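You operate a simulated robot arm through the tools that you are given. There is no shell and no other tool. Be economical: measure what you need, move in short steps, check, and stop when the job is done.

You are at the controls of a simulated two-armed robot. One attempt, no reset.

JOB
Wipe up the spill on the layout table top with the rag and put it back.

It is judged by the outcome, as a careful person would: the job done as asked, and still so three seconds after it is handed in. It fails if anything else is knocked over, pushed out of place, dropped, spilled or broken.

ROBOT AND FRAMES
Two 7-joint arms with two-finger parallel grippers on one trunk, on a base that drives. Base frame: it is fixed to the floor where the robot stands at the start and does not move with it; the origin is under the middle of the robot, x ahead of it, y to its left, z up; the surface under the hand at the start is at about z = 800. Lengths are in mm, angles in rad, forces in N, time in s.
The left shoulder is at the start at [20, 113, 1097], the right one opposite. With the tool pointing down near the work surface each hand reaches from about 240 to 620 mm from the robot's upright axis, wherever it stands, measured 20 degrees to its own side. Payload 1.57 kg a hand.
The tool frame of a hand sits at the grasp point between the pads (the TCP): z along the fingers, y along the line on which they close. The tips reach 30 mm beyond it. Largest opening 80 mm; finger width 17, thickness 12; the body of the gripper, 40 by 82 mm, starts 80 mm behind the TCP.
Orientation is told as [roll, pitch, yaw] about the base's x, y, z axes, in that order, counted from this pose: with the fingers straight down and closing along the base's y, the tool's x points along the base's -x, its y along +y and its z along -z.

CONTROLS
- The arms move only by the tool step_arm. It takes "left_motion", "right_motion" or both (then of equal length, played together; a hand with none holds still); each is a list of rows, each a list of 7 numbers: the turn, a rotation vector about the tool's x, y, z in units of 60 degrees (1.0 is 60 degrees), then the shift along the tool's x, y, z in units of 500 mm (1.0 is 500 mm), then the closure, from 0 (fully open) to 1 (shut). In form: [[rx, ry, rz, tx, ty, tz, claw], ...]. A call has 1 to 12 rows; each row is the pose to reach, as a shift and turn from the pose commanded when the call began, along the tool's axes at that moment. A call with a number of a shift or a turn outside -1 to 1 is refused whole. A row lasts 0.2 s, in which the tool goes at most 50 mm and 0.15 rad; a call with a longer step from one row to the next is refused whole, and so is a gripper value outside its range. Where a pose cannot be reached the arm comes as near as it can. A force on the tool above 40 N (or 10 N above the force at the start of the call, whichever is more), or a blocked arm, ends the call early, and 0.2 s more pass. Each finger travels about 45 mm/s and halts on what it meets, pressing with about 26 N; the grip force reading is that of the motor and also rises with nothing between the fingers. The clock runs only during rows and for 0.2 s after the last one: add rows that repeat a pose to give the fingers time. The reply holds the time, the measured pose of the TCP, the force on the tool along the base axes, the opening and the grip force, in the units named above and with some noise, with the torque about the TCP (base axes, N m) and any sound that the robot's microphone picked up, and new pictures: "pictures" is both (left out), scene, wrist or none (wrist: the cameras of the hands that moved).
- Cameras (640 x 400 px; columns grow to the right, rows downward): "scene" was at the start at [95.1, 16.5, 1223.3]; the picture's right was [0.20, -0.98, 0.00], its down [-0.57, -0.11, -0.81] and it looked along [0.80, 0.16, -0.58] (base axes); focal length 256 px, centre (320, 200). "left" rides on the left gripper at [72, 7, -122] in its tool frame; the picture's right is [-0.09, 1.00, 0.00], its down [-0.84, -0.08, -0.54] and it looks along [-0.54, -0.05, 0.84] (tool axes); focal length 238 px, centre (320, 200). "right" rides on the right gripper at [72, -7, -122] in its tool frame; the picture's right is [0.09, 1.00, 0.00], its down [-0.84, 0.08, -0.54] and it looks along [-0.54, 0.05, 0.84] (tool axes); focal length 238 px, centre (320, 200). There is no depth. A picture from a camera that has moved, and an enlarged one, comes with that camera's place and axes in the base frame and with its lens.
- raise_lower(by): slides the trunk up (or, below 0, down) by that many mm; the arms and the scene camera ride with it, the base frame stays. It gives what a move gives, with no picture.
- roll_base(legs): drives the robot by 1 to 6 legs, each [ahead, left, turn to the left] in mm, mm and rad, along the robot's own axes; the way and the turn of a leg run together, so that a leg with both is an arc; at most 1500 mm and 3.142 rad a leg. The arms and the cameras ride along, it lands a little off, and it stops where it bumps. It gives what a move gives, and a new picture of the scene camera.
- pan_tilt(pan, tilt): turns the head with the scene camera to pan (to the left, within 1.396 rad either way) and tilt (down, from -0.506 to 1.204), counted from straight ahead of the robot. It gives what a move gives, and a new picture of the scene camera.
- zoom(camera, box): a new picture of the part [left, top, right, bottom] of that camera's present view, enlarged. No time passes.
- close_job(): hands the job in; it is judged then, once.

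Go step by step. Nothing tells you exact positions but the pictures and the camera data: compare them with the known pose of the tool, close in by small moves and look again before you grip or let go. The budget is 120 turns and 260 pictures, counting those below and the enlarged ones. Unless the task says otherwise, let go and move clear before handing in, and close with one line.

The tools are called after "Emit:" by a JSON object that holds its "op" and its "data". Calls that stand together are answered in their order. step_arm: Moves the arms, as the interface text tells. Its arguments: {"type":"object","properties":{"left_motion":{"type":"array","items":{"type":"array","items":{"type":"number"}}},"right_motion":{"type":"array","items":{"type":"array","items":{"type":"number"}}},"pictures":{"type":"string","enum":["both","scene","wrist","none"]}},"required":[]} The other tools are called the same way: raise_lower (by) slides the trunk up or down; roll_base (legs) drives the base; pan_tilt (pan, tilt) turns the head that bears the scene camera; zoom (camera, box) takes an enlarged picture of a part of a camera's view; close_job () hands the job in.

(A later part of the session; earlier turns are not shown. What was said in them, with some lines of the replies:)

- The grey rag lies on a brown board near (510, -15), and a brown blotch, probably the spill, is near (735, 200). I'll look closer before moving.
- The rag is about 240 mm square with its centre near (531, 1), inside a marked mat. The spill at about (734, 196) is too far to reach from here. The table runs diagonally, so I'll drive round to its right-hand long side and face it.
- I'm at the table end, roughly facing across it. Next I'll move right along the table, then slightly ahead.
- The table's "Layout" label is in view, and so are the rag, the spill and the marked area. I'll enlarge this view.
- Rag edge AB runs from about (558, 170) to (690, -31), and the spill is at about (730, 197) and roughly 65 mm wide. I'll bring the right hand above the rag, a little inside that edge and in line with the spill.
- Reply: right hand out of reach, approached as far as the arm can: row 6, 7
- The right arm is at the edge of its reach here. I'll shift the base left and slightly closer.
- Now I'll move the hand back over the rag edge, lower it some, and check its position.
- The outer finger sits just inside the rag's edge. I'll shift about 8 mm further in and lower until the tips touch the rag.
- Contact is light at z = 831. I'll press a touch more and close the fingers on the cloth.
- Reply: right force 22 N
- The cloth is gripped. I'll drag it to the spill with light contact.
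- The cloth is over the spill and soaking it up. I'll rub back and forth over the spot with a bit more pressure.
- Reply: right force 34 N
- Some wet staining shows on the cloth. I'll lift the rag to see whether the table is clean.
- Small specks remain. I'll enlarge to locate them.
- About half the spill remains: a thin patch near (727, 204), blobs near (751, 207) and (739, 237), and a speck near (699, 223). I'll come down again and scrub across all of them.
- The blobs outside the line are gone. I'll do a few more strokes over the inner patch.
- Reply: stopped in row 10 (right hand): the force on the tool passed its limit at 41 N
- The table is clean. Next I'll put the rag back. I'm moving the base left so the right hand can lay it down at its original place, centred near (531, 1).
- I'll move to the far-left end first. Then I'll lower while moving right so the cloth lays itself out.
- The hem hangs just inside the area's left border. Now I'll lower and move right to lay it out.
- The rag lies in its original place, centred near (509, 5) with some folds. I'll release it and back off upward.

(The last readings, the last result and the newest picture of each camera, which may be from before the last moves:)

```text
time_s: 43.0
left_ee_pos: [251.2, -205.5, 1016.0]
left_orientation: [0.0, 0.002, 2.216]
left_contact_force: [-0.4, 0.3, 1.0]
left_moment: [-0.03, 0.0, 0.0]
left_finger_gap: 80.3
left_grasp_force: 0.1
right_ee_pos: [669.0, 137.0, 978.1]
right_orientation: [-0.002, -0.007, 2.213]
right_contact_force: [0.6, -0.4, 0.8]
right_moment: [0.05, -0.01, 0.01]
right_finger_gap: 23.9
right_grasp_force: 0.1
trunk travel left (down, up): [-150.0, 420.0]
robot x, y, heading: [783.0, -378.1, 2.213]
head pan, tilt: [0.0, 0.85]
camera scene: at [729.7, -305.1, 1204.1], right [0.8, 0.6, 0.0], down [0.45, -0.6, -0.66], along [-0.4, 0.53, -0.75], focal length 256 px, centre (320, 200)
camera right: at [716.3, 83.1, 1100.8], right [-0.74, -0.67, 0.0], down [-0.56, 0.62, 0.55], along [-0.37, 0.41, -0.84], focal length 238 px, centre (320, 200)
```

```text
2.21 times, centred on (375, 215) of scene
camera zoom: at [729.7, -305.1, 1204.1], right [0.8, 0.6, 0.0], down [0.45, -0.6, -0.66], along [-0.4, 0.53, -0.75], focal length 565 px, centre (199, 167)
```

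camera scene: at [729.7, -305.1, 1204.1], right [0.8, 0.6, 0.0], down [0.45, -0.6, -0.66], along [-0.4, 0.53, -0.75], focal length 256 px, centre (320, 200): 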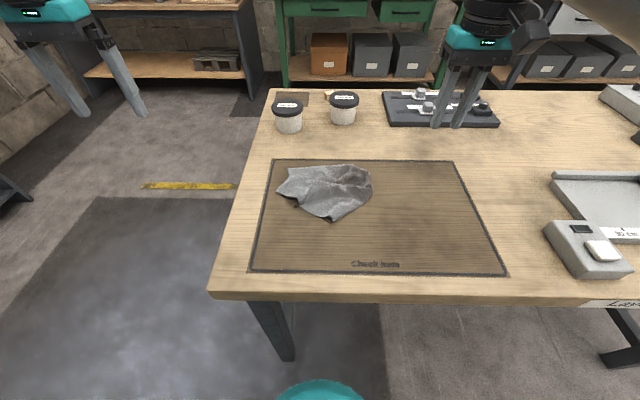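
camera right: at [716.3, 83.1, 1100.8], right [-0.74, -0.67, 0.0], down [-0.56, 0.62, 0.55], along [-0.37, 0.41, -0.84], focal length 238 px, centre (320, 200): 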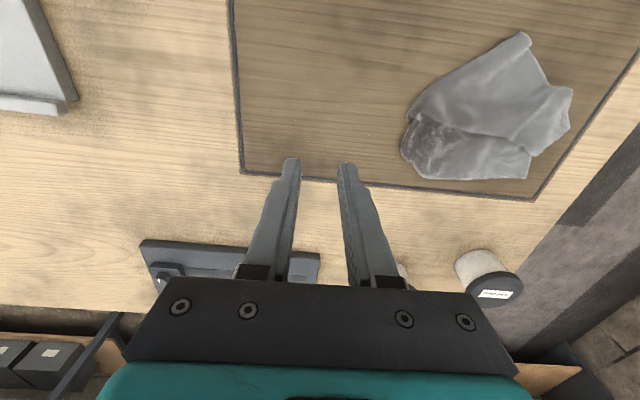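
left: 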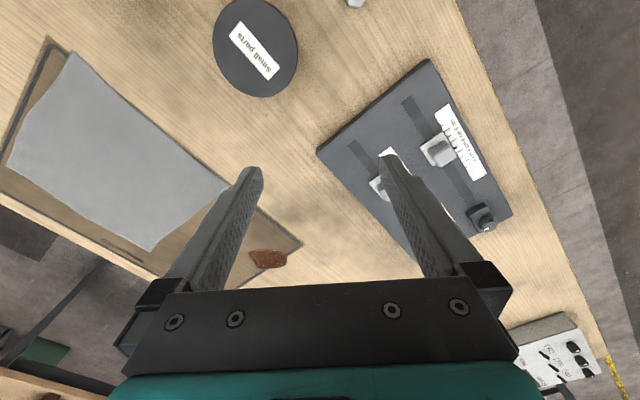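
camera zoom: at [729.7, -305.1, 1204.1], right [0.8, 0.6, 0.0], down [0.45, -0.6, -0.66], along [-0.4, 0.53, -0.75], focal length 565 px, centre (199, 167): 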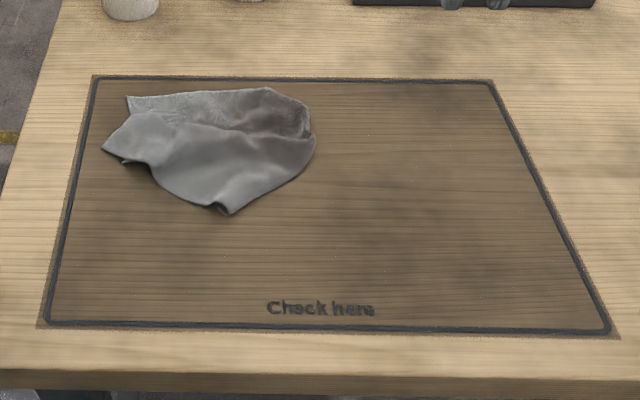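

The spill area is clean and the rag is back in its original place, centred within about 25 mm of where it was. The right hand is clear and nothing else was disturbed, so I'm handing in.

Emit:
{"op": "close_job", "data": {}}

```text
The job is handed in.
```

I wiped up the spill on the layout table and put the rag back where it was, about 25 mm off its original centre and lying slightly folded instead of flat. The pictures show the wiped area clean and nothing else on the table moved.
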